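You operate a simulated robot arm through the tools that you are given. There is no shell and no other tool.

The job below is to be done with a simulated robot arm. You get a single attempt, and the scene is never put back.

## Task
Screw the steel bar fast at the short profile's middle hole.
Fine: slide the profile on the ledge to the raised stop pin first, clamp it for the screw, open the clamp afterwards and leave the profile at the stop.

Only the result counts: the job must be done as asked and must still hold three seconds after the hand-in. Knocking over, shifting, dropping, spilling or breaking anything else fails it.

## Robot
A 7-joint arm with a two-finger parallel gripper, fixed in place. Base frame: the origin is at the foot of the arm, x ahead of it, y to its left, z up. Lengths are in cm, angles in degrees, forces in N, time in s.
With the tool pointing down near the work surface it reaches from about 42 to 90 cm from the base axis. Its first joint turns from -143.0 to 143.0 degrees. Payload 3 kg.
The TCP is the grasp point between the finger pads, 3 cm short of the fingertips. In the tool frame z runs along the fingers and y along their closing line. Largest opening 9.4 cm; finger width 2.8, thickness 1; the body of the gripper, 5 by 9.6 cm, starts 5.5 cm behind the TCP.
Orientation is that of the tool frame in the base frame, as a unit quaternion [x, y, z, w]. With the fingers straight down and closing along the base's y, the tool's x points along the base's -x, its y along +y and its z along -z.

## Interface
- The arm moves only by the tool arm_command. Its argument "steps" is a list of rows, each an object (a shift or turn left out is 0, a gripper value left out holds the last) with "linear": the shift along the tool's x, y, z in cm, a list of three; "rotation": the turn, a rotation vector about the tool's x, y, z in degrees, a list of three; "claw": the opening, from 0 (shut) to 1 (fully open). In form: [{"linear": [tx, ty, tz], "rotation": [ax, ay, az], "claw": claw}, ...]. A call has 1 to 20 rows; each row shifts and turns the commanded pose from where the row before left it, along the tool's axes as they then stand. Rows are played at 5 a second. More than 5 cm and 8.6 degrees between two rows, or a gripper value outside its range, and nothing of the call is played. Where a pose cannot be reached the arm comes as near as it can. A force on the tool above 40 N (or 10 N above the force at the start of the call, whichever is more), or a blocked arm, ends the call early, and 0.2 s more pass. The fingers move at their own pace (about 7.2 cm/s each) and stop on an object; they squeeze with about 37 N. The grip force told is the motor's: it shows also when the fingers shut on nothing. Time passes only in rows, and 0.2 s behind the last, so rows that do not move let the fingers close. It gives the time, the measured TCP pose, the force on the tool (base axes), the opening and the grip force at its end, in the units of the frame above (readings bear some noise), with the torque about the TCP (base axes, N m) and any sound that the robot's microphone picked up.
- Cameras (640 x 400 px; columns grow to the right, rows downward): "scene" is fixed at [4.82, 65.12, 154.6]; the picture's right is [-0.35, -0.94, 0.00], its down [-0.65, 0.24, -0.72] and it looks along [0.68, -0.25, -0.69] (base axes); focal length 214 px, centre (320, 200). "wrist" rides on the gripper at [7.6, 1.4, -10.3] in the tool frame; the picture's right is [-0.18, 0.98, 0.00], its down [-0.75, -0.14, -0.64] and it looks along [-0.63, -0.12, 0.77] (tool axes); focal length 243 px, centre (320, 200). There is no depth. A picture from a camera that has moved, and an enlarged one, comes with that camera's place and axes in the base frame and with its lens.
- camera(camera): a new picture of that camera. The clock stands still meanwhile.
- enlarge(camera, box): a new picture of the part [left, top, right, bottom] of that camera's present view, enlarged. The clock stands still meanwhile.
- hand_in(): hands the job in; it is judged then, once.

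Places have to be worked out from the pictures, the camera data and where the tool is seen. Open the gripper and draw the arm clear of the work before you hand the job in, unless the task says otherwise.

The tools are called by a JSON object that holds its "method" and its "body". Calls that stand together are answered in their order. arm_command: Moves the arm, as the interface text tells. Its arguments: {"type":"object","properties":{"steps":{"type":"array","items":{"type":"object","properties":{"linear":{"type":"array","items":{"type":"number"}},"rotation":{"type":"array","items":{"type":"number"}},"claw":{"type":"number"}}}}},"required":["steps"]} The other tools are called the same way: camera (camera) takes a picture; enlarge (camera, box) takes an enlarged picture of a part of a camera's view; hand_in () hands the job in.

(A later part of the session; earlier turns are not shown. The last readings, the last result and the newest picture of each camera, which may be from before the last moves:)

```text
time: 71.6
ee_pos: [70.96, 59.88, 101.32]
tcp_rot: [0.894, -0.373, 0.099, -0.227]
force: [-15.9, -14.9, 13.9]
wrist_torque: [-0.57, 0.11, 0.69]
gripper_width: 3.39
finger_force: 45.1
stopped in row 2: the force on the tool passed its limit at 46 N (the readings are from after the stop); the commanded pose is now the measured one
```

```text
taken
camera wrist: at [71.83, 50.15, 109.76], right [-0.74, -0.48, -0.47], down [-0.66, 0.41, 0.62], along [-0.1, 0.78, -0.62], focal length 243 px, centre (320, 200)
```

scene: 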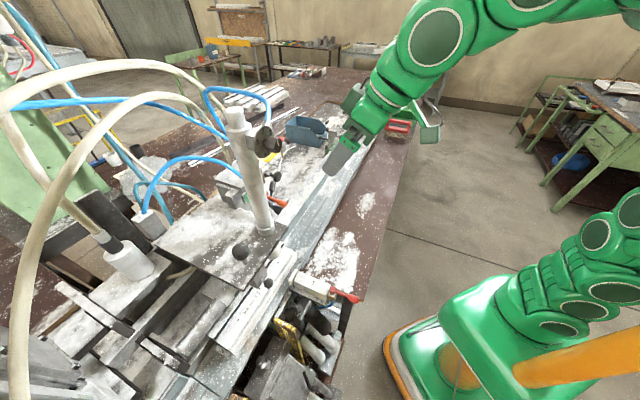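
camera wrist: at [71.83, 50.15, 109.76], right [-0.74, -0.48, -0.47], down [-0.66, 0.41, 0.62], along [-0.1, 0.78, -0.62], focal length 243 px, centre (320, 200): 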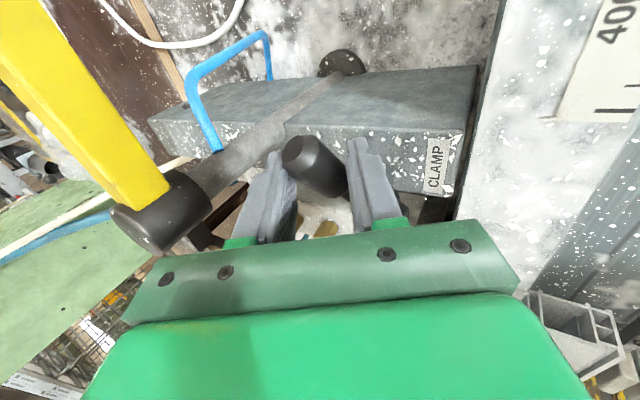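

The reaction force when pushing down points along (-n,+z), meaning the hub's axis is inclined 45° and the lever is free only along the other diagonal. I move along that diagonal: toward the robot and down, with a little +u.

{"method": "arm_command", "body": {"steps": [{"linear": [0.2, 0.474, 0.138]}, {"linear": [0.2, 0.474, 0.138]}, {"linear": [0.2, 0.474, 0.138]}, {"linear": [0.2, 0.474, 0.138]}, {}]}}

{"method": "camera", "body": {"camera": "wrist"}}

```text
time: 72.1
ee_pos: [70.81, 59.6, 101.29]
tcp_rot: [0.894, -0.37, 0.101, -0.232]
force: [-8.9, -11.3, 13.1]
wrist_torque: [-0.19, 0.22, 1.13]
gripper_width: 3.36
finger_force: 45.0
stopped in row 2: the force on the tool passed its limit at 46 N (the readings are from after the stop); the commanded pose is now the measured one
```

```text
taken
camera wrist: at [71.71, 49.9, 109.66], right [-0.73, -0.48, -0.48], down [-0.67, 0.4, 0.62], along [-0.1, 0.78, -0.62], focal length 243 px, centre (320, 200)
```

wrist: 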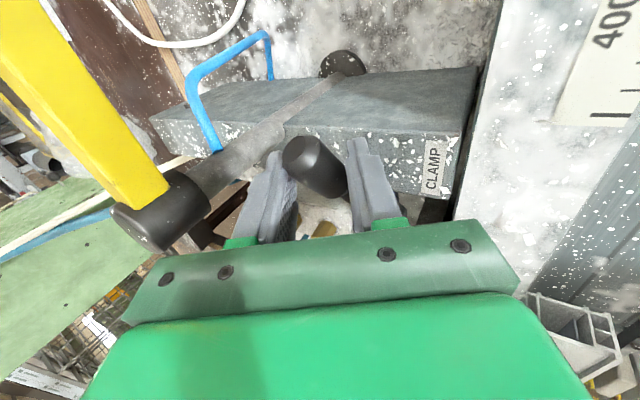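

Every direction is blocked at about 46 N, so this black lever is just fixed here. I let it go, back off, and re-compare the side pad with the earlier picture (lever now in its original position).

{"method": "arm_command", "body": {"steps": [{"claw": 0.55}, {"claw": 0.55}, {"linear": [0, 0, -3.5]}, {"linear": [0, 0, -4]}, {"linear": [0, 2, -3]}, {}]}}

{"method": "enlarge", "body": {"camera": "scene", "box": [285, 255, 335, 305]}}

{"method": "camera", "body": {"camera": "wrist"}}

```text
time: 73.5
ee_pos: [66.05, 54.99, 109.36]
tcp_rot: [0.893, -0.372, 0.101, -0.231]
force: [-0.1, -0.3, 0.5]
wrist_torque: [-0.03, -0.01, 0.01]
gripper_width: 5.16
finger_force: 0.0
```

```text
8.00 times, centred on (310, 280) of scene
camera zoom: at [4.82, 65.12, 154.6], right [-0.35, -0.94, 0.0], down [-0.65, 0.24, -0.72], along [0.68, -0.25, -0.69], focal length 1716 px, centre (400, -440)
```

zoom: 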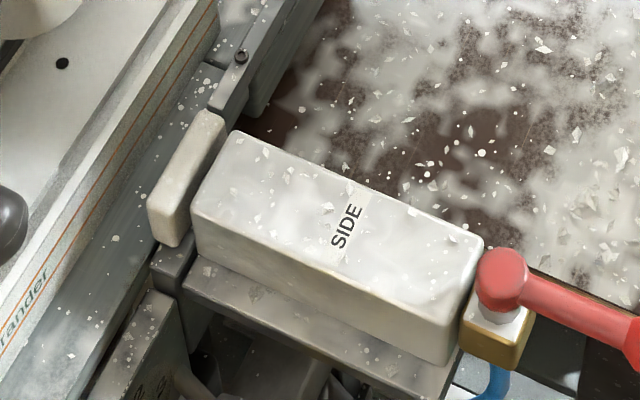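

```text
taken
camera wrist: at [66.82, 45.1, 117.71], right [-0.74, -0.48, -0.48], down [-0.67, 0.41, 0.62], along [-0.1, 0.78, -0.62], focal length 243 px, centre (320, 200)
```

wrist: 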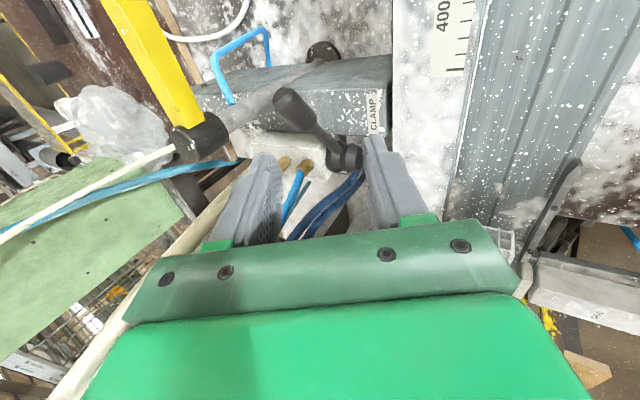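

The pad is identical in both lever positions. I now take a look at the head from the side (along the ledge): I move back over the front and turn the tool so the camera looks along -u.

{"method": "arm_command", "body": {"steps": [{"linear": [0, 3.3, -2.72]}, {"linear": [0, 3.3, -2.72]}, {"linear": [0, 3.3, -2.72]}, {"linear": [0, 3.3, -2.72]}, {"linear": [0, 3.3, -2.72]}, {"rotation": [-7.2, 0, 0]}, {"rotation": [-7.2, 0, 0]}, {"rotation": [-7.2, 0, 0]}, {"rotation": [-7.2, 0, 0], "claw": 1}, {"rotation": [0, -7.5, 0]}, {"rotation": [0, -7.5, 0]}, {"rotation": [0, -7.5, 0]}, {"rotation": [0, -7.5, 0]}, {}, {}]}}

{"method": "camera", "body": {"camera": "wrist"}}

```text
time: 74.0
ee_pos: [61.24, 60.44, 103.47]
tcp_rot: [0.927, -0.227, -0.013, -0.296]
force: [-0.3, -3.0, -1.2]
wrist_torque: [0.17, -0.02, 0.01]
gripper_width: 5.15
finger_force: 0.0
stopped in row 2: the force on the tool passed its limit at 148 N (the readings are from after the stop); the commanded pose is now the measured one
```

```text
taken
camera wrist: at [66.4, 50.57, 110.06], right [-0.59, -0.63, -0.5], down [-0.68, 0.06, 0.73], along [-0.43, 0.77, -0.47], focal length 243 px, centre (320, 200)
```

wrist: 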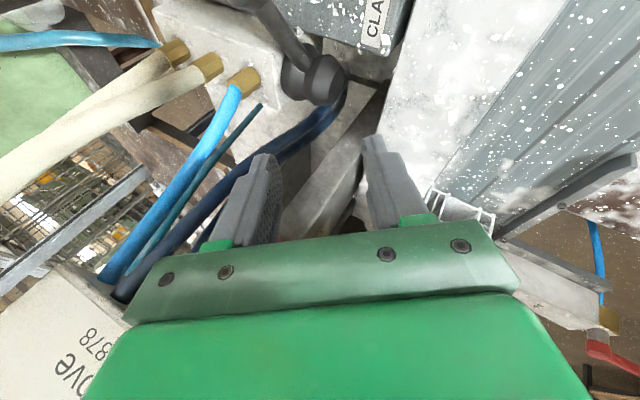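

A strong force (148 N) stopped the move and the arm deviated unexpectedly toward the hoses. I look at the scene carefully before any further motion.

{"method": "camera", "body": {"camera": "scene"}}

{"method": "enlarge", "body": {"camera": "scene", "box": [220, 120, 360, 240]}}

{"method": "enlarge", "body": {"camera": "wrist", "box": [80, 40, 400, 260]}}

```text
taken
```

scene: 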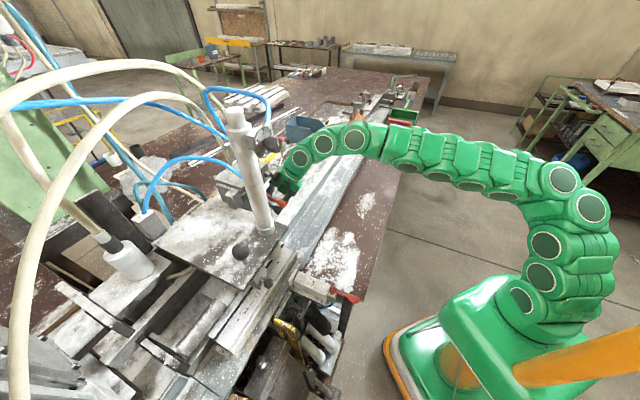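

```text
3.33 times, centred on (290, 180) of scene
camera zoom: at [4.82, 65.12, 154.6], right [-0.35, -0.94, 0.0], down [-0.65, 0.24, -0.72], along [0.68, -0.25, -0.69], focal length 715 px, centre (420, 267)
```

zoom: 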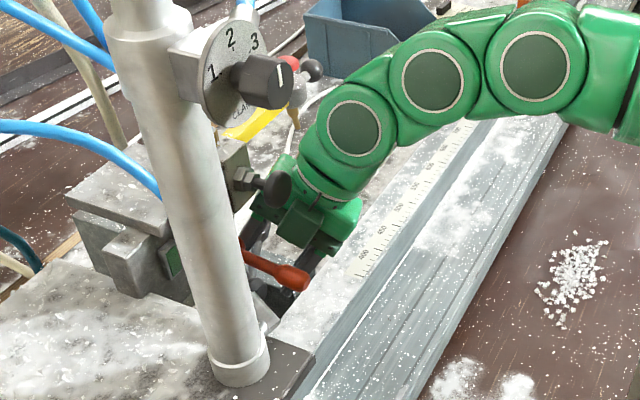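

```text
1.82 times, centred on (240, 150) of wrist
camera zoom: at [66.4, 50.57, 110.06], right [-0.59, -0.63, -0.5], down [-0.68, 0.06, 0.73], along [-0.43, 0.77, -0.47], focal length 441 px, centre (466, 291)
```

zoom: 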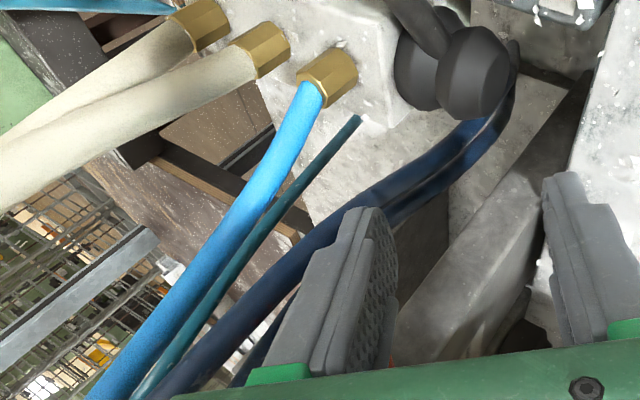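

Orange lever, mushroom knob and CLAMP lever appear unchanged, but the gripper sits tightly beside them after the arm reached a joint limit. I move out slowly toward +u and upward in small steps.

{"method": "arm_command", "body": {"steps": [{"linear": [0.646, -0.162, -0.741]}, {"linear": [0.646, -0.162, -0.741]}, {"linear": [0.646, -0.162, -0.741]}, {}]}}

{"method": "camera", "body": {"camera": "wrist"}}

{"method": "enlarge", "body": {"camera": "scene", "box": [220, 120, 360, 240]}}

```text
time: 75.0
ee_pos: [63.09, 58.65, 105.48]
tcp_rot: [0.927, -0.227, -0.013, -0.297]
force: [-0.2, 0.5, -0.4]
wrist_torque: [0.06, 0.01, -0.01]
gripper_width: 5.17
finger_force: 0.0
```

```text
taken
camera wrist: at [68.09, 48.83, 111.99], right [-0.59, -0.63, -0.51], down [-0.69, 0.06, 0.73], along [-0.43, 0.77, -0.47], focal length 243 px, centre (320, 200)
```

wrist: 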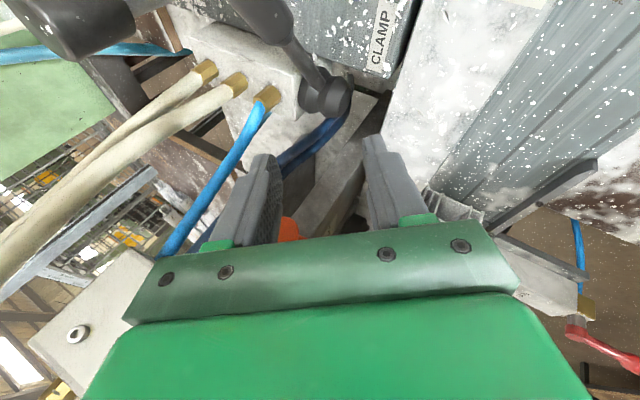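

```text
3.33 times, centred on (290, 180) of scene
camera zoom: at [4.82, 65.12, 154.6], right [-0.35, -0.94, 0.0], down [-0.65, 0.24, -0.72], along [0.68, -0.25, -0.69], focal length 715 px, centre (420, 267)
```

zoom: 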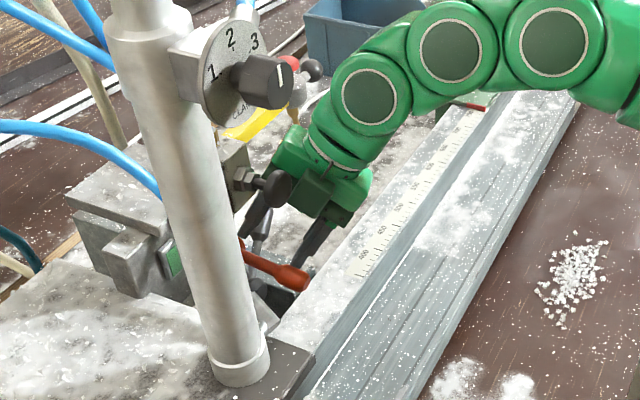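

Moving out works without contact. I continue the same way.

{"method": "arm_command", "body": {"steps": [{"linear": [0.646, -0.162, -0.741]}, {"linear": [0.646, -0.162, -0.741]}, {"linear": [0.646, -0.162, -0.741]}, {"linear": [0.646, -0.162, -0.741]}, {"linear": [0.646, -0.162, -0.741]}, {"linear": [0.3, -0.35, -1.2]}, {"linear": [0.3, -0.35, -1.2]}, {}]}}

{"method": "camera", "body": {"camera": "wrist"}}

{"method": "camera", "body": {"camera": "scene"}}

```text
time: 76.8
ee_pos: [66.5, 54.93, 110.72]
tcp_rot: [0.927, -0.227, -0.014, -0.297]
force: [-0.2, 0.4, -0.2]
wrist_torque: [-0.01, 0.0, -0.01]
gripper_width: 5.17
finger_force: 0.1
```

```text
taken
camera wrist: at [71.56, 44.96, 117.17], right [-0.59, -0.63, -0.51], down [-0.69, 0.06, 0.73], along [-0.43, 0.77, -0.47], focal length 243 px, centre (320, 200)
```

wrist: 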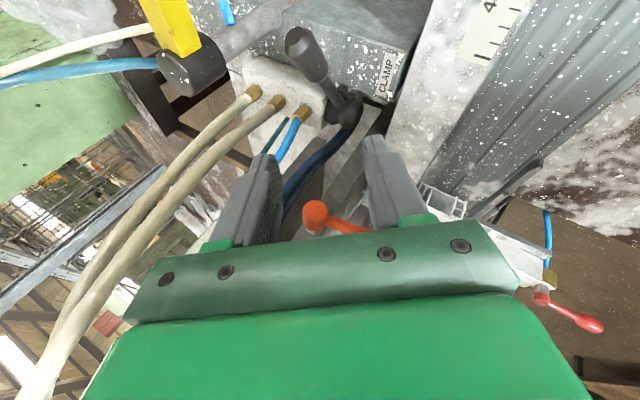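

```text
taken
```

scene: 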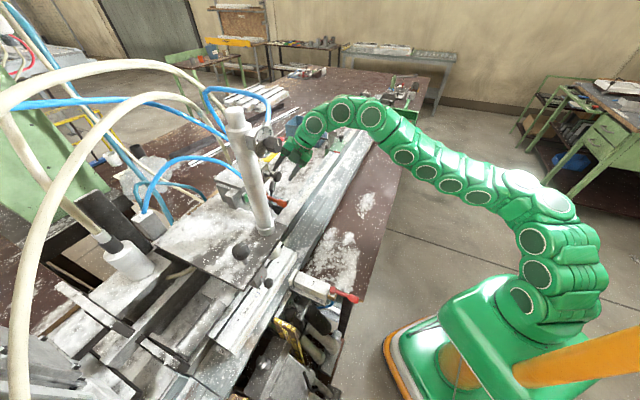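

Clear now. I rotate the tool back to the earlier, well-behaved orientation (facing across the ledge, 28° tilt) on the spot.

{"method": "arm_command", "body": {"steps": [{"rotation": [0.93, 1.35, 7.83]}, {"rotation": [0.93, 1.35, 7.83]}, {"rotation": [0.93, 1.35, 7.83]}, {"rotation": [0.93, 1.35, 7.83]}, {"rotation": [0.93, 1.35, 7.83]}, {"rotation": [0.93, 1.35, 7.83]}, {"rotation": [0.93, 1.35, 7.83]}, {"rotation": [0.93, 1.35, 7.83]}, {"rotation": [0.93, 1.35, 7.83]}, {"rotation": [0.93, 1.35, 7.83]}, {"rotation": [0.93, 1.35, 7.83]}, {"rotation": [0.93, 1.35, 7.83]}, {"rotation": [0.93, 1.35, 7.83]}, {}, {}]}}

{"method": "camera", "body": {"camera": "wrist"}}

```text
time: 80.0
ee_pos: [66.45, 54.98, 110.55]
tcp_rot: [-0.37, 0.896, 0.092, 0.227]
force: [0.5, 0.4, 0.0]
wrist_torque: [0.0, 0.01, 0.0]
gripper_width: 5.16
finger_force: 0.1
```

```text
taken
camera wrist: at [57.16, 47.74, 116.07], right [-0.58, 0.81, 0.09], down [0.35, 0.15, 0.92], along [0.74, 0.57, -0.37], focal length 243 px, centre (320, 200)
```

wrist: 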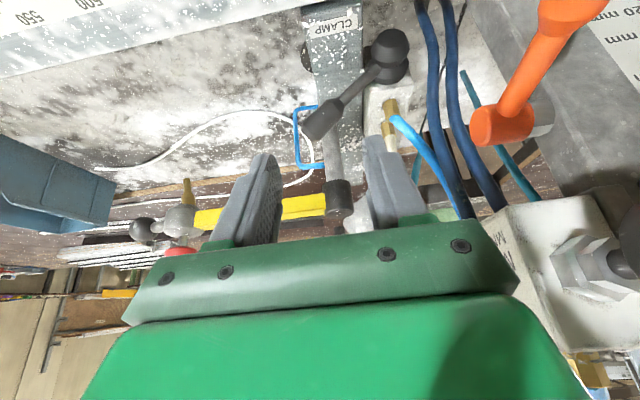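

The tool is back in the good orientation and nothing seems displaced. When I held the black lever and moved toward the robot it actually followed 1 cm, so I test that direction properly: closed fingers behind the lever arm, then pull toward the robot.

{"method": "arm_command", "body": {"steps": [{"linear": [-2.77, 0.87, 1.5], "claw": 0}, {"linear": [-2.77, 0.87, 1.5]}, {"linear": [-2.77, 0.87, 1.5]}, {}, {"linear": [1.26, 0, 2.33]}, {"linear": [1.26, 0, 2.33]}, {}]}}

{"method": "camera", "body": {"camera": "wrist"}}

```text
time: 81.6
ee_pos: [71.21, 63.47, 105.2]
tcp_rot: [-0.371, 0.896, 0.093, 0.227]
force: [-1.0, 0.1, -0.6]
wrist_torque: [0.01, 0.01, 0.03]
gripper_width: 0.0
finger_force: 32.4
```

```text
taken
camera wrist: at [61.94, 56.36, 110.6], right [-0.58, 0.81, 0.09], down [0.35, 0.15, 0.92], along [0.74, 0.57, -0.37], focal length 243 px, centre (320, 200)
```

wrist: 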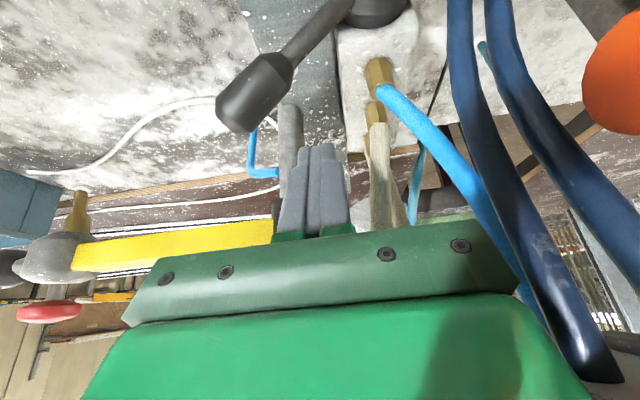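

The fingers are behind the lever arm with free space. I lower them to the lever's height and pull toward the robot in small steps.

{"method": "arm_command", "body": {"steps": [{"linear": [1.24, 0, 2.29]}, {"linear": [1.0, 0, 1.9]}, {"linear": [0.44, 0, -0.238]}, {"linear": [0.44, 0, -0.238]}, {"linear": [0.44, 0, -0.238]}, {"linear": [0.44, 0, -0.238]}, {"linear": [0.44, 0, -0.238]}, {}]}}

{"method": "camera", "body": {"camera": "wrist"}}

```text
time: 83.4
ee_pos: [69.73, 61.75, 100.46]
tcp_rot: [-0.37, 0.896, 0.093, 0.226]
force: [0.3, -0.2, -0.6]
wrist_torque: [-0.02, 0.0, 0.0]
gripper_width: 0.0
finger_force: 33.4
```

```text
taken
camera wrist: at [60.31, 54.51, 105.94], right [-0.58, 0.81, 0.09], down [0.35, 0.15, 0.92], along [0.74, 0.57, -0.37], focal length 243 px, centre (320, 200)
```

wrist: 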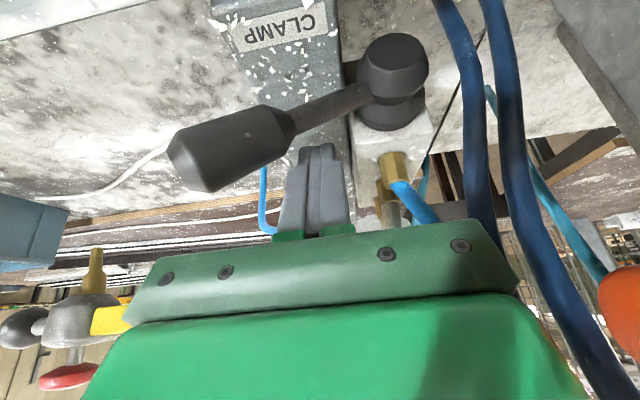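

The lever turned with almost no force this time: it does swing toward the robot. I check its new pose in the scene view for the further arc.

{"method": "enlarge", "body": {"camera": "scene", "box": [240, 140, 340, 220]}}

{"method": "enlarge", "body": {"camera": "wrist", "box": [140, 0, 460, 200]}}

```text
5.00 times, centred on (290, 180) of scene
camera zoom: at [4.82, 65.12, 154.6], right [-0.35, -0.94, 0.0], down [-0.65, 0.24, -0.72], along [0.68, -0.25, -0.69], focal length 1072 px, centre (470, 300)
```

zoom: 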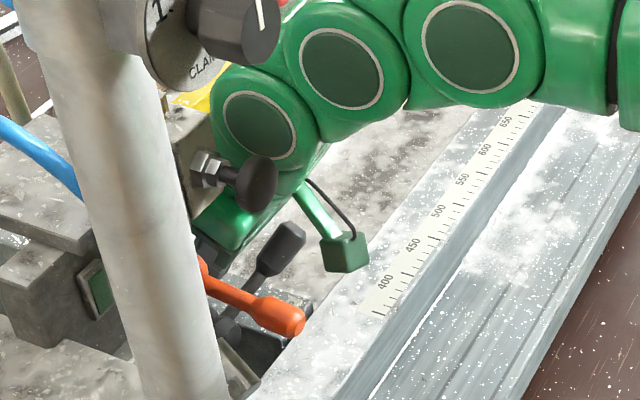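

```text
2.00 times, centred on (300, 100) of wrist
camera zoom: at [60.31, 54.51, 105.94], right [-0.58, 0.81, 0.09], down [0.35, 0.15, 0.92], along [0.74, 0.57, -0.37], focal length 485 px, centre (360, 400)
```

zoom: 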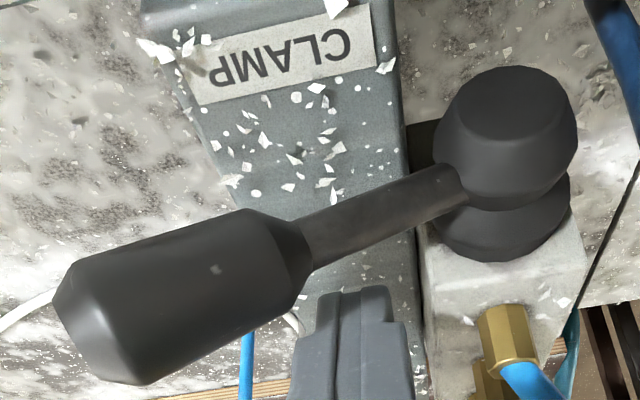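

The tip moved from (u 9.4, n 93.9, z 100.5) to about (11.7, 90.7, 98.6), so the lever sweeps in an inclined plane toward the robot and down. I continue pulling along it.

{"method": "arm_command", "body": {"steps": [{"linear": [0.535, 0, -0.062]}, {"linear": [0.535, 0, -0.062]}, {"linear": [0.535, 0, -0.062]}, {"linear": [0.535, 0, -0.062]}, {}]}}

{"method": "camera", "body": {"camera": "wrist"}}

{"method": "enlarge", "body": {"camera": "scene", "box": [220, 140, 340, 240]}}

```text
time: 84.3
ee_pos: [68.69, 60.68, 100.1]
tcp_rot: [-0.372, 0.894, 0.095, 0.23]
force: [12.3, 13.5, 3.9]
wrist_torque: [-0.1, 0.0, 0.23]
gripper_width: 0.0
finger_force: 32.9
stopped in row 4: the force on the tool passed its limit at 49 N (the readings are from after the stop); the commanded pose is now the measured one
```

```text
taken
camera wrist: at [59.33, 53.52, 105.55], right [-0.58, 0.81, 0.09], down [0.34, 0.15, 0.93], along [0.74, 0.57, -0.37], focal length 243 px, centre (320, 200)
```

wrist: 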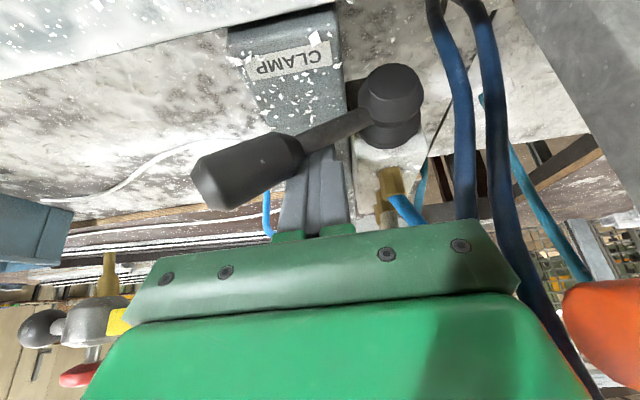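

```text
4.00 times, centred on (280, 190) of scene
camera zoom: at [4.82, 65.12, 154.6], right [-0.35, -0.94, 0.0], down [-0.65, 0.24, -0.72], along [0.68, -0.25, -0.69], focal length 858 px, centre (480, 240)
```

zoom: 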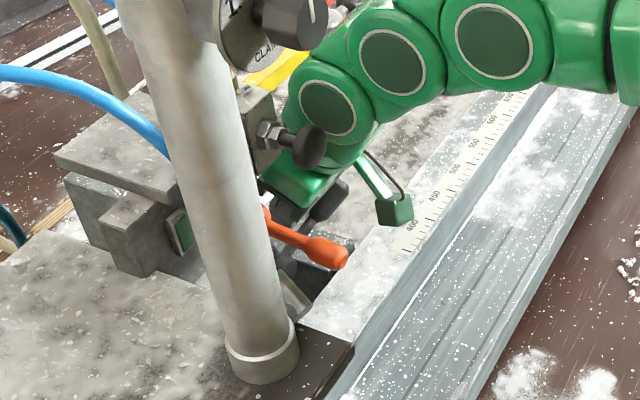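

The lever has now met an end stop (49 N). I back off a little and look whether any clamp (white foot or side pad) has moved.

{"method": "arm_command", "body": {"steps": [{"linear": [-0.44, 0, 0.238]}, {"linear": [-0.44, 0, 0.238]}, {}, {}]}}

{"method": "enlarge", "body": {"camera": "scene", "box": [240, 210, 340, 290]}}

{"method": "camera", "body": {"camera": "wrist"}}

{"method": "camera", "body": {"camera": "scene"}}

```text
time: 85.3
ee_pos: [69.33, 61.26, 100.09]
tcp_rot: [-0.371, 0.895, 0.095, 0.23]
force: [-0.3, 0.1, -0.3]
wrist_torque: [0.02, 0.0, 0.0]
gripper_width: 0.0
finger_force: 33.1
```

```text
5.00 times, centred on (290, 250) of scene
camera zoom: at [4.82, 65.12, 154.6], right [-0.35, -0.94, 0.0], down [-0.65, 0.24, -0.72], along [0.68, -0.25, -0.69], focal length 1072 px, centre (470, -50)
```

zoom: 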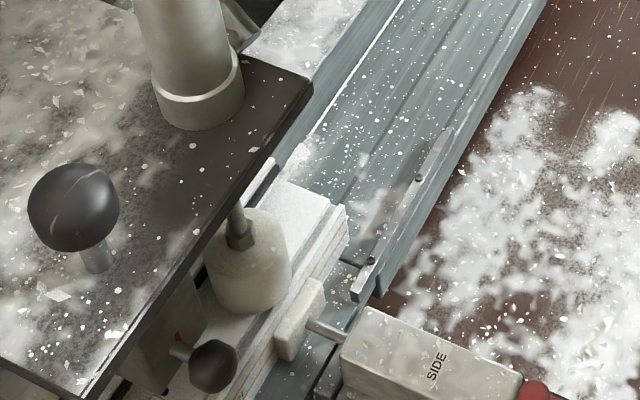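

```text
taken
camera wrist: at [60.05, 54.14, 105.49], right [-0.58, 0.81, 0.09], down [0.35, 0.15, 0.93], along [0.74, 0.57, -0.37], focal length 243 px, centre (320, 200)
```

wrist: 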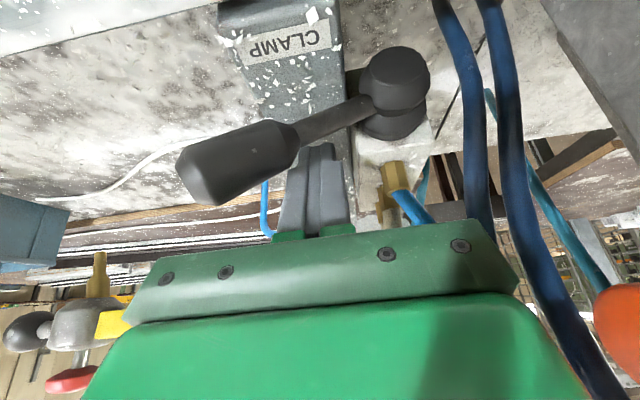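

```text
taken
```

scene: 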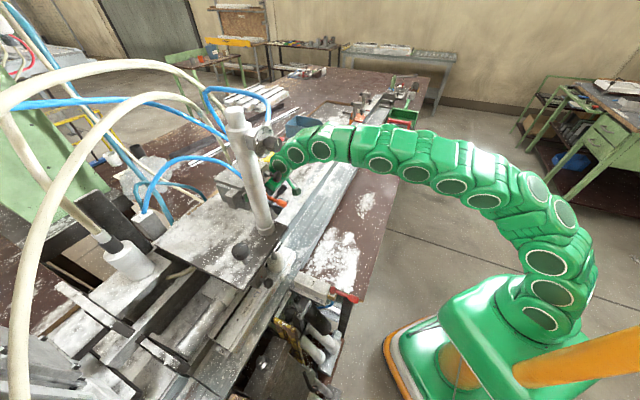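

The black lever worked: the white foot has come down on the profile and the side pad now presses against it, so the profile is clamped. I withdraw the fingers straight up and then back toward the robot.

{"method": "arm_command", "body": {"steps": [{"linear": [-1.59, 0, -2.93]}, {"linear": [-1.59, 0, -2.93]}, {"linear": [-1.59, 0, -2.93]}, {"linear": [3.67, 0, -1.98]}, {"linear": [3.67, 0, -1.98]}, {"linear": [3.67, 0, -1.98]}, {"linear": [3.67, 0, -1.98]}, {"linear": [3.67, 0, -1.98], "claw": 1}, {"linear": [3.67, 0, -1.98]}, {}, {}]}}

{"method": "camera", "body": {"camera": "wrist"}}

{"method": "enlarge", "body": {"camera": "scene", "box": [180, 210, 340, 350]}}

{"method": "enlarge", "body": {"camera": "scene", "box": [190, 300, 270, 370]}}

```text
time: 87.7
ee_pos: [51.55, 43.74, 109.89]
tcp_rot: [-0.37, 0.895, 0.094, 0.23]
force: [-0.2, -0.3, 0.1]
wrist_torque: [-0.01, 0.02, 0.0]
gripper_width: 9.39
finger_force: 0.1
```

```text
taken
camera wrist: at [42.3, 36.56, 115.42], right [-0.58, 0.81, 0.09], down [0.35, 0.15, 0.93], along [0.74, 0.57, -0.37], focal length 243 px, centre (320, 200)
```

wrist: 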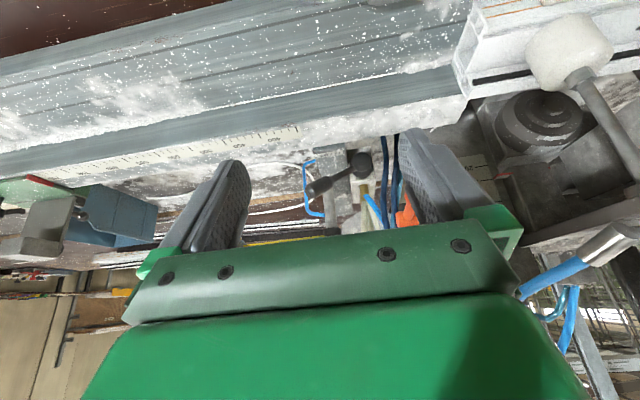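

```text
2.86 times, centred on (260, 280) of scene
camera zoom: at [4.82, 65.12, 154.6], right [-0.35, -0.94, 0.0], down [-0.65, 0.24, -0.72], along [0.68, -0.25, -0.69], focal length 613 px, centre (491, -29)
```

zoom: 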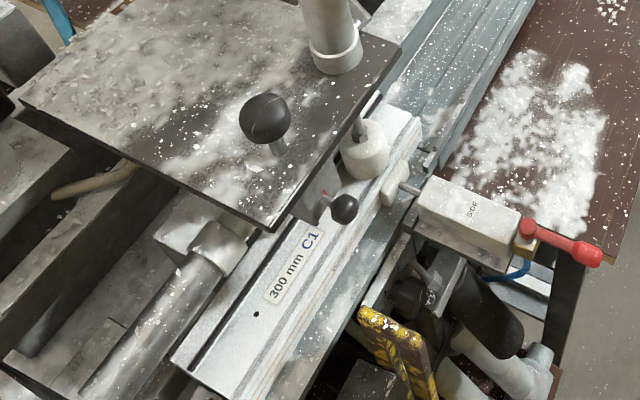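

```text
5.71 times, centred on (230, 335) of scene
camera zoom: at [4.82, 65.12, 154.6], right [-0.35, -0.94, 0.0], down [-0.65, 0.24, -0.72], along [0.68, -0.25, -0.69], focal length 1226 px, centre (834, -571)
```

zoom: 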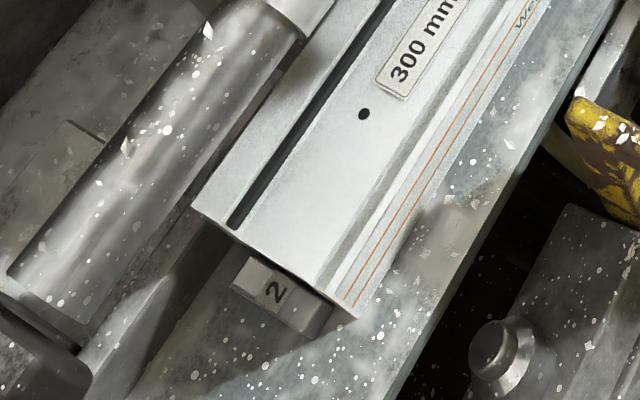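

The profile is clamped and still sits at pin 2. I move in front of the screw unit again to check the alignment of the middle hole with the nose and to study the unit's controls.

{"method": "arm_command", "body": {"steps": [{"linear": [3.0, 0, -2.2]}, {"linear": [3.0, 0, -2.2]}, {"linear": [0, 4.6, 0]}, {"linear": [0, 4.6, 0]}, {"linear": [0, 4.6, 0]}, {"linear": [0, 4.6, 0]}, {"linear": [0, 4.6, 0]}, {}, {}]}}

{"method": "camera", "body": {"camera": "wrist"}}

{"method": "enlarge", "body": {"camera": "wrist", "box": [240, 60, 440, 220]}}

```text
time: 89.7
ee_pos: [30.3, 54.45, 111.08]
tcp_rot: [-0.361, 0.9, 0.115, 0.215]
force: [0.6, -0.5, 0.4]
wrist_torque: [-0.01, -0.01, -0.02]
gripper_width: 9.41
finger_force: 0.1
```

```text
taken
camera wrist: at [21.21, 47.19, 116.74], right [-0.57, 0.81, 0.14], down [0.39, 0.12, 0.91], along [0.73, 0.57, -0.39], focal length 243 px, centre (320, 200)
```

wrist: 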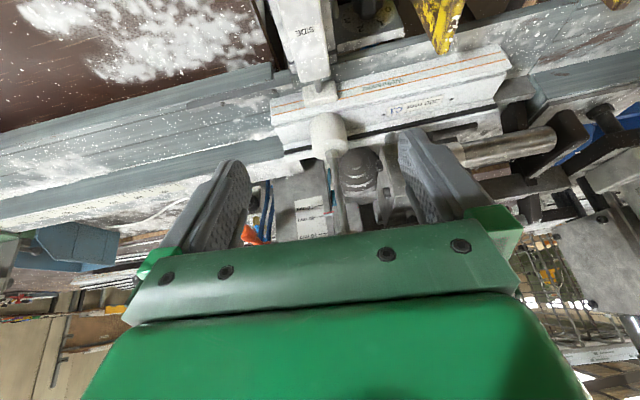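

```text
2.50 times, centred on (340, 140) of wrist
camera zoom: at [21.21, 47.19, 116.74], right [-0.57, 0.81, 0.14], down [0.39, 0.12, 0.91], along [0.73, 0.57, -0.39], focal length 606 px, centre (270, 350)
```

zoom: 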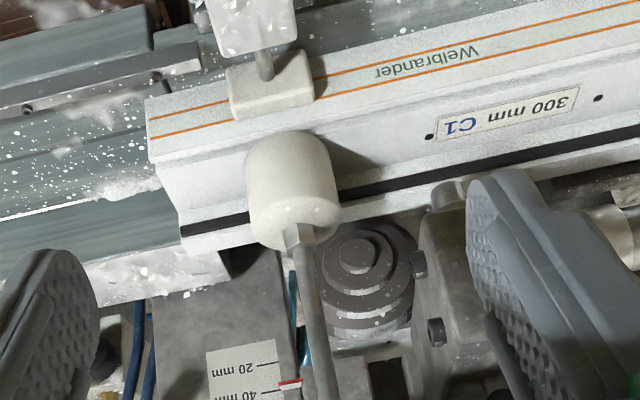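

The foot and side pad both hold the profile. Before choosing the screw control I want to see how the screw unit is linked, so I go to u≈0, lower, and turn the view diagonally under the plate.

{"method": "arm_command", "body": {"steps": [{"linear": [0, -4.4, 0]}, {"linear": [0, -4.4, 0]}, {"linear": [0, -4.4, 0]}, {"linear": [0, -4.4, 0]}, {"linear": [2.2, 0, 2.6]}, {"linear": [0.6, 0, 2.6]}, {"rotation": [-3.57, 0, -6.6]}, {"rotation": [-3.57, 0, -6.6]}, {"rotation": [-3.57, 0, -6.6]}, {"rotation": [-3.57, 0, -6.6]}, {}, {}]}}

{"method": "camera", "body": {"camera": "wrist"}}

{"method": "enlarge", "body": {"camera": "wrist", "box": [240, 60, 440, 220]}}

```text
time: 92.3
ee_pos: [42.43, 42.22, 104.98]
tcp_rot: [-0.591, 0.768, 0.149, 0.198]
force: [1.1, 0.3, 0.1]
wrist_torque: [0.04, -0.01, 0.0]
gripper_width: 9.38
finger_force: 0.1
```

```text
taken
camera wrist: at [38.11, 31.46, 110.44], right [-0.91, 0.41, 0.08], down [0.22, 0.31, 0.93], along [0.35, 0.86, -0.37], focal length 243 px, centre (320, 200)
```

wrist: 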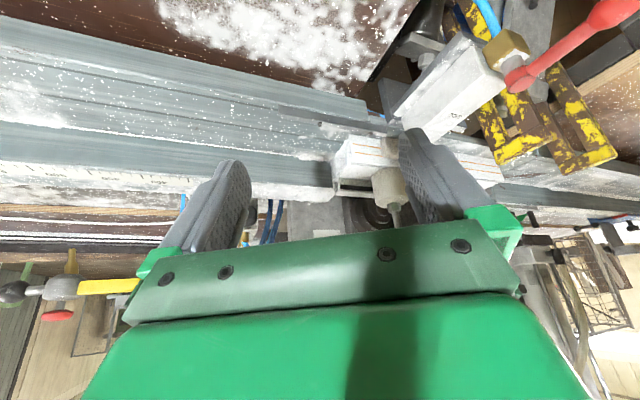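

```text
2.50 times, centred on (340, 140) of wrist
camera zoom: at [38.11, 31.46, 110.44], right [-0.91, 0.41, 0.08], down [0.22, 0.31, 0.93], along [0.35, 0.86, -0.37], focal length 606 px, centre (270, 350)
```

zoom: 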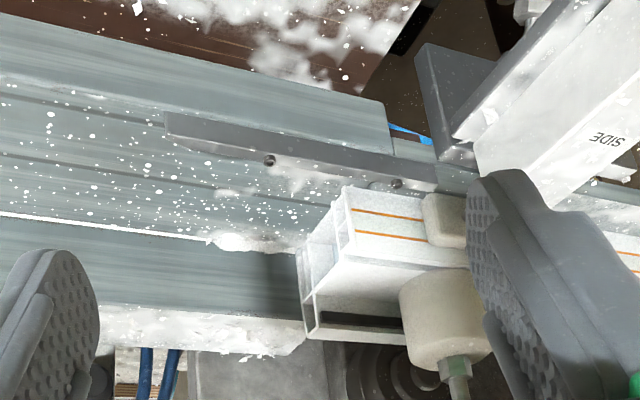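

The area of interest is just hidden by the gripper bar, so I tilt the tool another 12° to look more horizontally.

{"method": "arm_command", "body": {"steps": [{"rotation": [0, -4, 0]}, {"rotation": [0, -4, 0]}, {"rotation": [0, -4, 0]}, {}, {}]}}

{"method": "camera", "body": {"camera": "wrist"}}

{"method": "enlarge", "body": {"camera": "wrist", "box": [240, 80, 440, 240]}}

```text
time: 93.5
ee_pos: [42.59, 42.26, 104.98]
tcp_rot: [-0.571, 0.743, 0.21, 0.278]
force: [0.0, -0.6, -0.1]
wrist_torque: [0.02, 0.0, 0.0]
gripper_width: 9.39
finger_force: 0.1
```

```text
taken
camera wrist: at [37.92, 30.65, 107.87], right [-0.91, 0.39, 0.11], down [0.17, 0.11, 0.98], along [0.37, 0.91, -0.17], focal length 243 px, centre (320, 200)
```

wrist: 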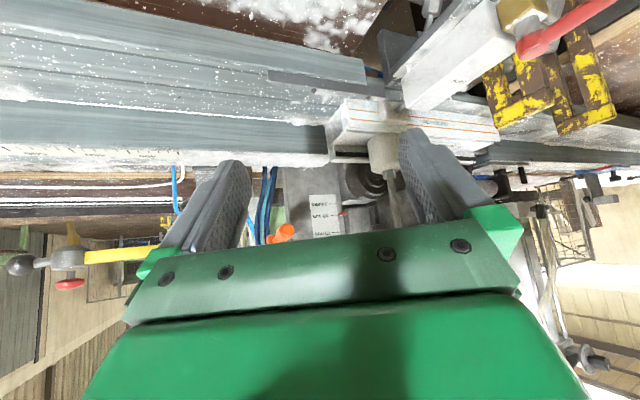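

```text
2.50 times, centred on (340, 160) of wrist
camera zoom: at [37.92, 30.65, 107.87], right [-0.91, 0.39, 0.11], down [0.17, 0.11, 0.98], along [0.37, 0.91, -0.17], focal length 606 px, centre (270, 300)
```

zoom: 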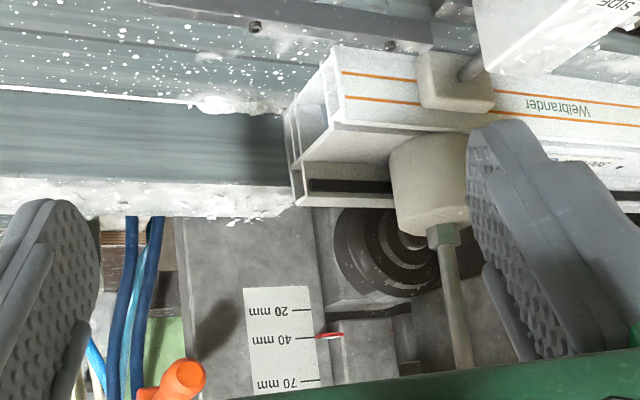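

This view is good: the pointer is at 40 mm, and the tilt works here. I shift 7 cm toward -u to get the screw unit into the gap between the fingers.

{"method": "arm_command", "body": {"steps": [{"linear": [-1.34, 3.03, 1.13]}, {"linear": [-1.34, 3.03, 1.13]}, {}, {}]}}

{"method": "camera", "body": {"camera": "wrist"}}

{"method": "enlarge", "body": {"camera": "wrist", "box": [240, 80, 440, 240]}}

```text
time: 94.5
ee_pos: [37.52, 47.27, 105.12]
tcp_rot: [-0.571, 0.743, 0.209, 0.278]
force: [0.5, 0.3, 0.0]
wrist_torque: [0.02, 0.03, -0.01]
gripper_width: 9.38
finger_force: 0.1
```

```text
taken
camera wrist: at [33.02, 35.57, 107.89], right [-0.91, 0.39, 0.12], down [0.17, 0.11, 0.98], along [0.37, 0.91, -0.17], focal length 243 px, centre (320, 200)
```

wrist: 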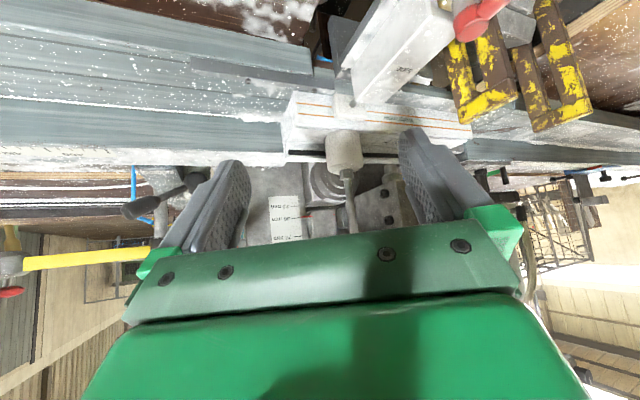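

```text
2.50 times, centred on (340, 160) of wrist
camera zoom: at [33.02, 35.57, 107.89], right [-0.91, 0.39, 0.12], down [0.17, 0.11, 0.98], along [0.37, 0.91, -0.17], focal length 606 px, centre (270, 300)
```

zoom: 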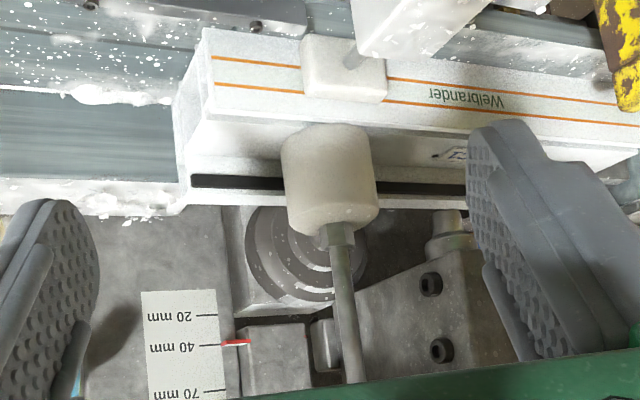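

Now it is clear: the carriage with the red pointer (at 40 mm) is linked by a rod to the screw block, whose nose hangs about 2 cm over the profile; the orange lever sits on that same slide housing, so it should be the feed. I restore the usual orientation and approach the orange lever.

{"method": "arm_command", "body": {"steps": [{"rotation": [3.34, 2.42, 4.99], "claw": 0}, {"rotation": [3.34, 2.42, 4.99]}, {"rotation": [3.34, 2.42, 4.99]}, {"rotation": [3.34, 2.42, 4.99]}, {"rotation": [3.34, 2.42, 4.99]}, {"linear": [-4.2, -1.23, -0.76]}, {"linear": [-4.2, -1.23, -0.76]}, {"linear": [-4.2, -1.23, -0.76]}, {}, {}]}}

{"method": "camera", "body": {"camera": "wrist"}}

{"method": "enlarge", "body": {"camera": "scene", "box": [230, 130, 350, 230]}}

```text
time: 96.7
ee_pos: [47.25, 51.68, 112.86]
tcp_rot: [-0.372, 0.895, 0.096, 0.227]
force: [0.1, 0.9, 0.0]
wrist_torque: [-0.01, 0.01, 0.02]
gripper_width: 0.0
finger_force: 33.3
```

```text
taken
camera wrist: at [38.02, 44.46, 118.3], right [-0.58, 0.81, 0.09], down [0.35, 0.15, 0.92], along [0.73, 0.57, -0.38], focal length 243 px, centre (320, 200)
```

wrist: 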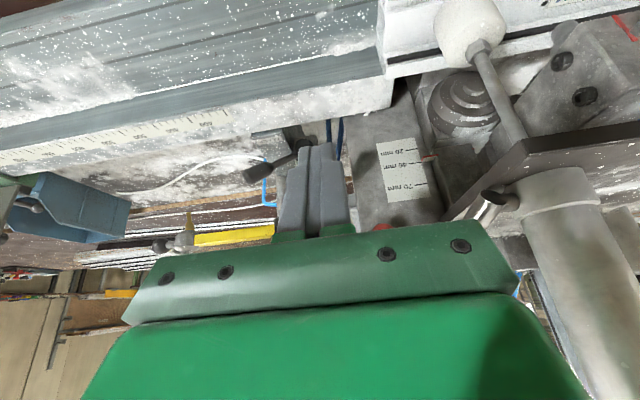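

```text
4.00 times, centred on (290, 180) of scene
camera zoom: at [4.82, 65.12, 154.6], right [-0.35, -0.94, 0.0], down [-0.65, 0.24, -0.72], along [0.68, -0.25, -0.69], focal length 858 px, centre (440, 280)
```

zoom: 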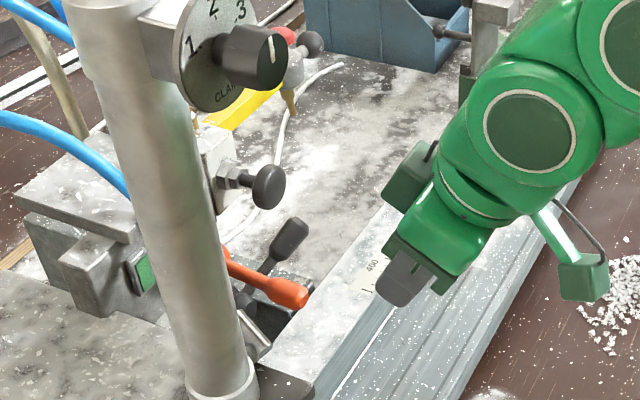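

I advance to a point just above the orange grip, keeping clear of the black mushroom knob above it.

{"method": "arm_command", "body": {"steps": [{"linear": [-2.7, 0, 1.99]}, {"linear": [-2.7, 0, 1.99]}, {"linear": [-2.5, 0, 1.85]}, {}]}}

{"method": "camera", "body": {"camera": "wrist"}}

{"method": "enlarge", "body": {"camera": "scene", "box": [230, 130, 350, 230]}}

```text
time: 97.7
ee_pos: [54.2, 58.48, 111.26]
tcp_rot: [-0.371, 0.896, 0.095, 0.226]
force: [-0.1, -0.1, 0.1]
wrist_torque: [-0.03, 0.02, -0.03]
gripper_width: 0.04
finger_force: 32.9
```

```text
taken
camera wrist: at [45.04, 51.38, 116.78], right [-0.58, 0.81, 0.09], down [0.35, 0.15, 0.92], along [0.73, 0.57, -0.38], focal length 243 px, centre (320, 200)
```

wrist: 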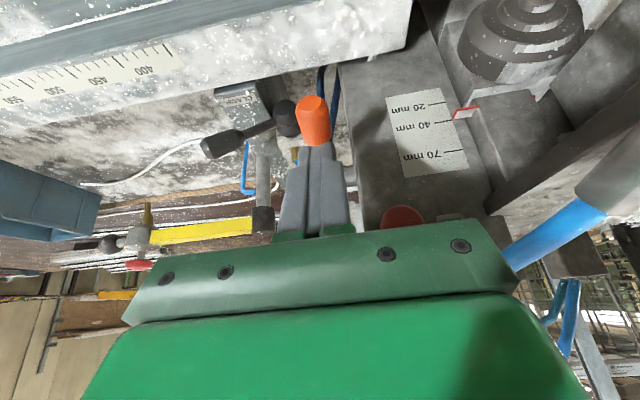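

```text
4.00 times, centred on (290, 180) of scene
camera zoom: at [4.82, 65.12, 154.6], right [-0.35, -0.94, 0.0], down [-0.65, 0.24, -0.72], along [0.68, -0.25, -0.69], focal length 858 px, centre (440, 280)
```

zoom: 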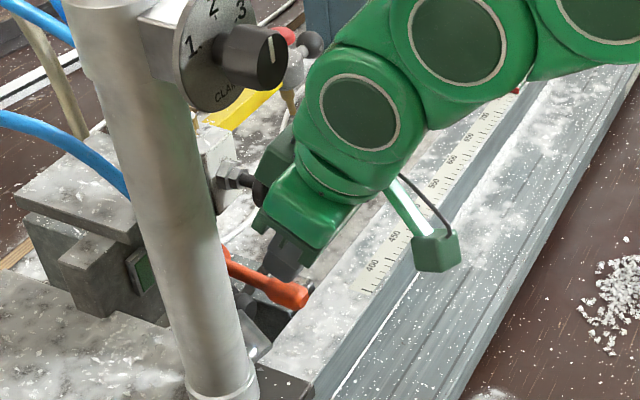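

The fingertips are just above the orange grip. I push gently along the finger direction (down and outward) in half-centimetre steps.

{"method": "arm_command", "body": {"steps": [{"linear": [0, 0, 0.5]}, {"linear": [0, 0, 0.5]}, {"linear": [0, 0, 0.5]}, {"linear": [0, 0, 0.5]}, {}]}}

{"method": "camera", "body": {"camera": "wrist"}}

```text
time: 98.9
ee_pos: [54.91, 59.13, 109.93]
tcp_rot: [-0.371, 0.895, 0.095, 0.229]
force: [-1.6, -0.7, 30.5]
wrist_torque: [0.13, -0.58, -0.07]
gripper_width: 0.01
finger_force: 32.8
```

```text
taken
camera wrist: at [45.63, 52.03, 115.42], right [-0.58, 0.81, 0.09], down [0.35, 0.15, 0.92], along [0.73, 0.57, -0.37], focal length 243 px, centre (320, 200)
```

wrist: 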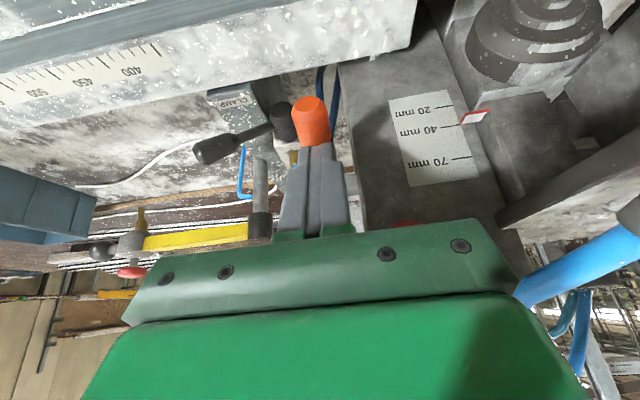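

Pressing down meets 30 N without yielding, so this lever must go the other way. I back off, open the fingers partly, and straddle the grip to hold it and lift.

{"method": "arm_command", "body": {"steps": [{"linear": [0, 0, -1.2]}, {"claw": 0.5}, {"claw": 0.5}, {"linear": [0.42, 0.1, 1.8]}, {"linear": [0.42, 0.1, 1.8]}, {}]}}

{"method": "camera", "body": {"camera": "wrist"}}

```text
time: 99.9
ee_pos: [55.02, 59.51, 109.81]
tcp_rot: [-0.37, 0.894, 0.098, 0.234]
force: [-4.3, -2.7, 13.5]
wrist_torque: [0.15, -0.46, -0.02]
gripper_width: 4.69
finger_force: 0.0
stopped in row 5: the force on the tool passed its limit at 60 N (the readings are from after the stop); the commanded pose is now the measured one
```

```text
taken
camera wrist: at [45.65, 52.21, 115.2], right [-0.58, 0.81, 0.09], down [0.34, 0.14, 0.93], along [0.74, 0.57, -0.36], focal length 243 px, centre (320, 200)
```

wrist: 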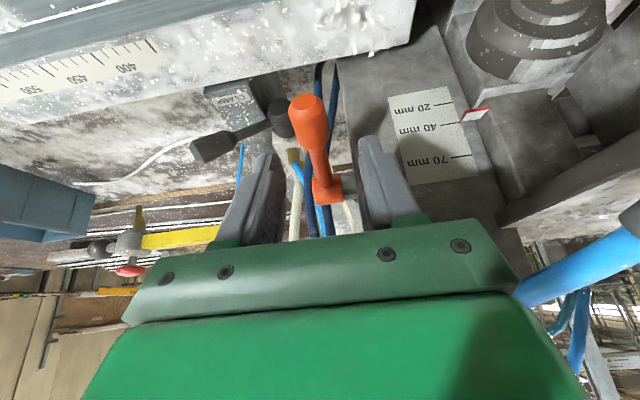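

The lever is seen between the fingers, but one fingertip touched something (probably the grip's edge). I back up a bit, centre on the lever (shift 0.5 cm to +u), and go down again in small steps.

{"method": "arm_command", "body": {"steps": [{"linear": [0, 0, -1.2]}, {"linear": [0, -0.6, 0], "claw": 0.65}, {}, {"linear": [0.3, 0, 0.7]}, {"linear": [0.3, 0, 0.7]}, {"linear": [0.3, 0, 0.7]}, {"linear": [0.3, 0, 0.7]}, {}]}}

{"method": "camera", "body": {"camera": "wrist"}}

```text
time: 101.2
ee_pos: [55.18, 58.88, 109.86]
tcp_rot: [-0.37, 0.892, 0.101, 0.239]
force: [-1.7, -1.7, 13.0]
wrist_torque: [0.15, -0.24, -0.02]
gripper_width: 6.1
finger_force: 0.1
stopped in row 6: the force on the tool passed its limit at 49 N (the readings are from after the stop); the commanded pose is now the measured one
```

```text
taken
camera wrist: at [45.81, 51.58, 115.03], right [-0.58, 0.81, 0.09], down [0.34, 0.13, 0.93], along [0.74, 0.58, -0.35], focal length 243 px, centre (320, 200)
```

wrist: 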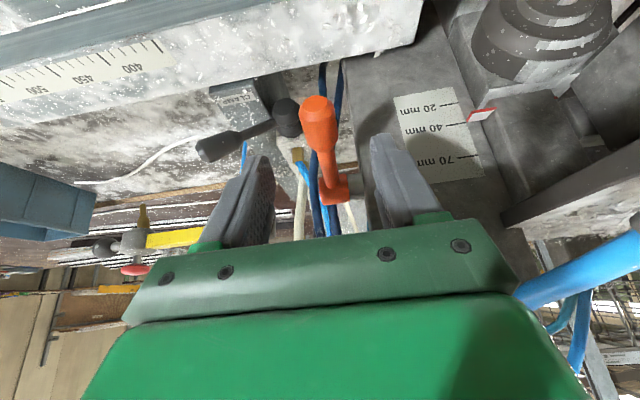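

The stop height and the torque show that the gripper body touched the black mushroom knob, not the lever. I back off and use a steeper tilt (about 45°) so the body stays clear of it.

{"method": "arm_command", "body": {"steps": [{"linear": [0, 0, -2.5]}, {"linear": [1.5, 0, -2.5]}, {"rotation": [0, -5, 0]}, {"rotation": [0, -5, 0]}, {"rotation": [0, -5, 0]}, {}, {}]}}

{"method": "camera", "body": {"camera": "wrist"}}

{"method": "enlarge", "body": {"camera": "scene", "box": [230, 130, 350, 230]}}

```text
time: 102.8
ee_pos: [52.36, 56.2, 113.25]
tcp_rot: [-0.354, 0.853, 0.148, 0.353]
force: [-0.1, -0.5, 0.0]
wrist_torque: [0.01, 0.0, 0.01]
gripper_width: 6.09
finger_force: 0.2
```

```text
taken
camera wrist: at [42.53, 48.25, 115.32], right [-0.6, 0.79, 0.13], down [0.16, -0.05, 0.99], along [0.78, 0.62, -0.1], focal length 243 px, centre (320, 200)
```

wrist: 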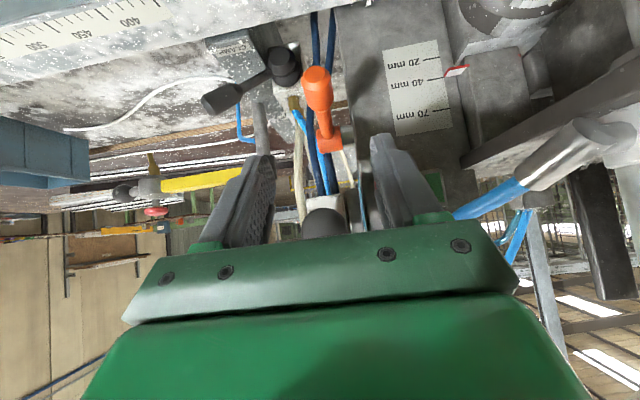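

```text
4.00 times, centred on (290, 180) of scene
camera zoom: at [4.82, 65.12, 154.6], right [-0.35, -0.94, 0.0], down [-0.65, 0.24, -0.72], along [0.68, -0.25, -0.69], focal length 858 px, centre (440, 280)
```

zoom: 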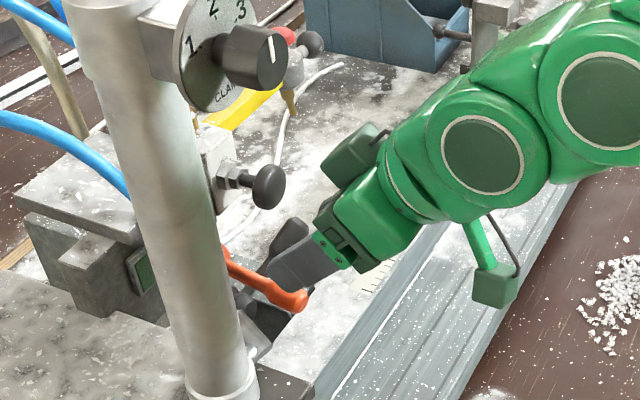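

Clear view of the orange lever now (hub at n≈86.6, z≈108; end n≈80.3, z≈105.3), with the mushroom knob untouched. I slide in along the tool axis so that the grip comes between the fingers.

{"method": "arm_command", "body": {"steps": [{"linear": [1.56, 0.4, 0]}, {"linear": [0, 0, 2.5]}, {"linear": [0, 0, 2.5]}, {"linear": [0, 0, 2.5]}, {}]}}

{"method": "camera", "body": {"camera": "wrist"}}

```text
time: 104.0
ee_pos: [55.18, 59.19, 106.74]
tcp_rot: [-0.354, 0.853, 0.148, 0.353]
force: [0.2, 0.3, -0.5]
wrist_torque: [0.05, -0.01, -0.04]
gripper_width: 6.1
finger_force: 0.1
```

```text
taken
camera wrist: at [45.28, 51.33, 108.71], right [-0.6, 0.79, 0.13], down [0.16, -0.04, 0.99], along [0.78, 0.62, -0.1], focal length 243 px, centre (320, 200)
```

wrist: 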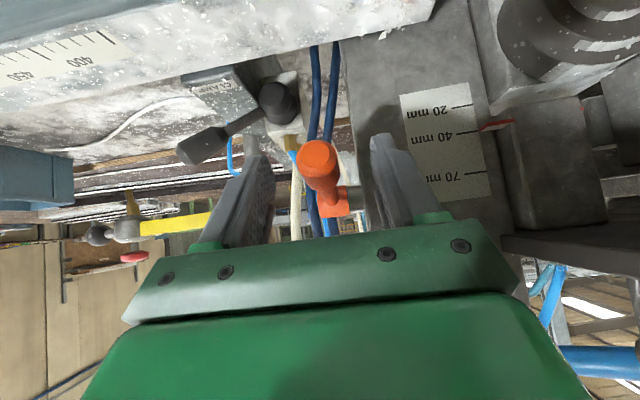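

The grip lies centrally between the fingers without contact. I close on it and test gently.

{"method": "arm_command", "body": {"steps": [{"claw": 0.3}, {"claw": 0}, {}, {}]}}

```text
time: 105.0
ee_pos: [55.24, 59.31, 106.79]
tcp_rot: [-0.354, 0.853, 0.148, 0.352]
force: [-15.7, 19.0, -0.8]
wrist_torque: [0.16, 0.2, -0.16]
gripper_width: 2.32
finger_force: 45.2
```

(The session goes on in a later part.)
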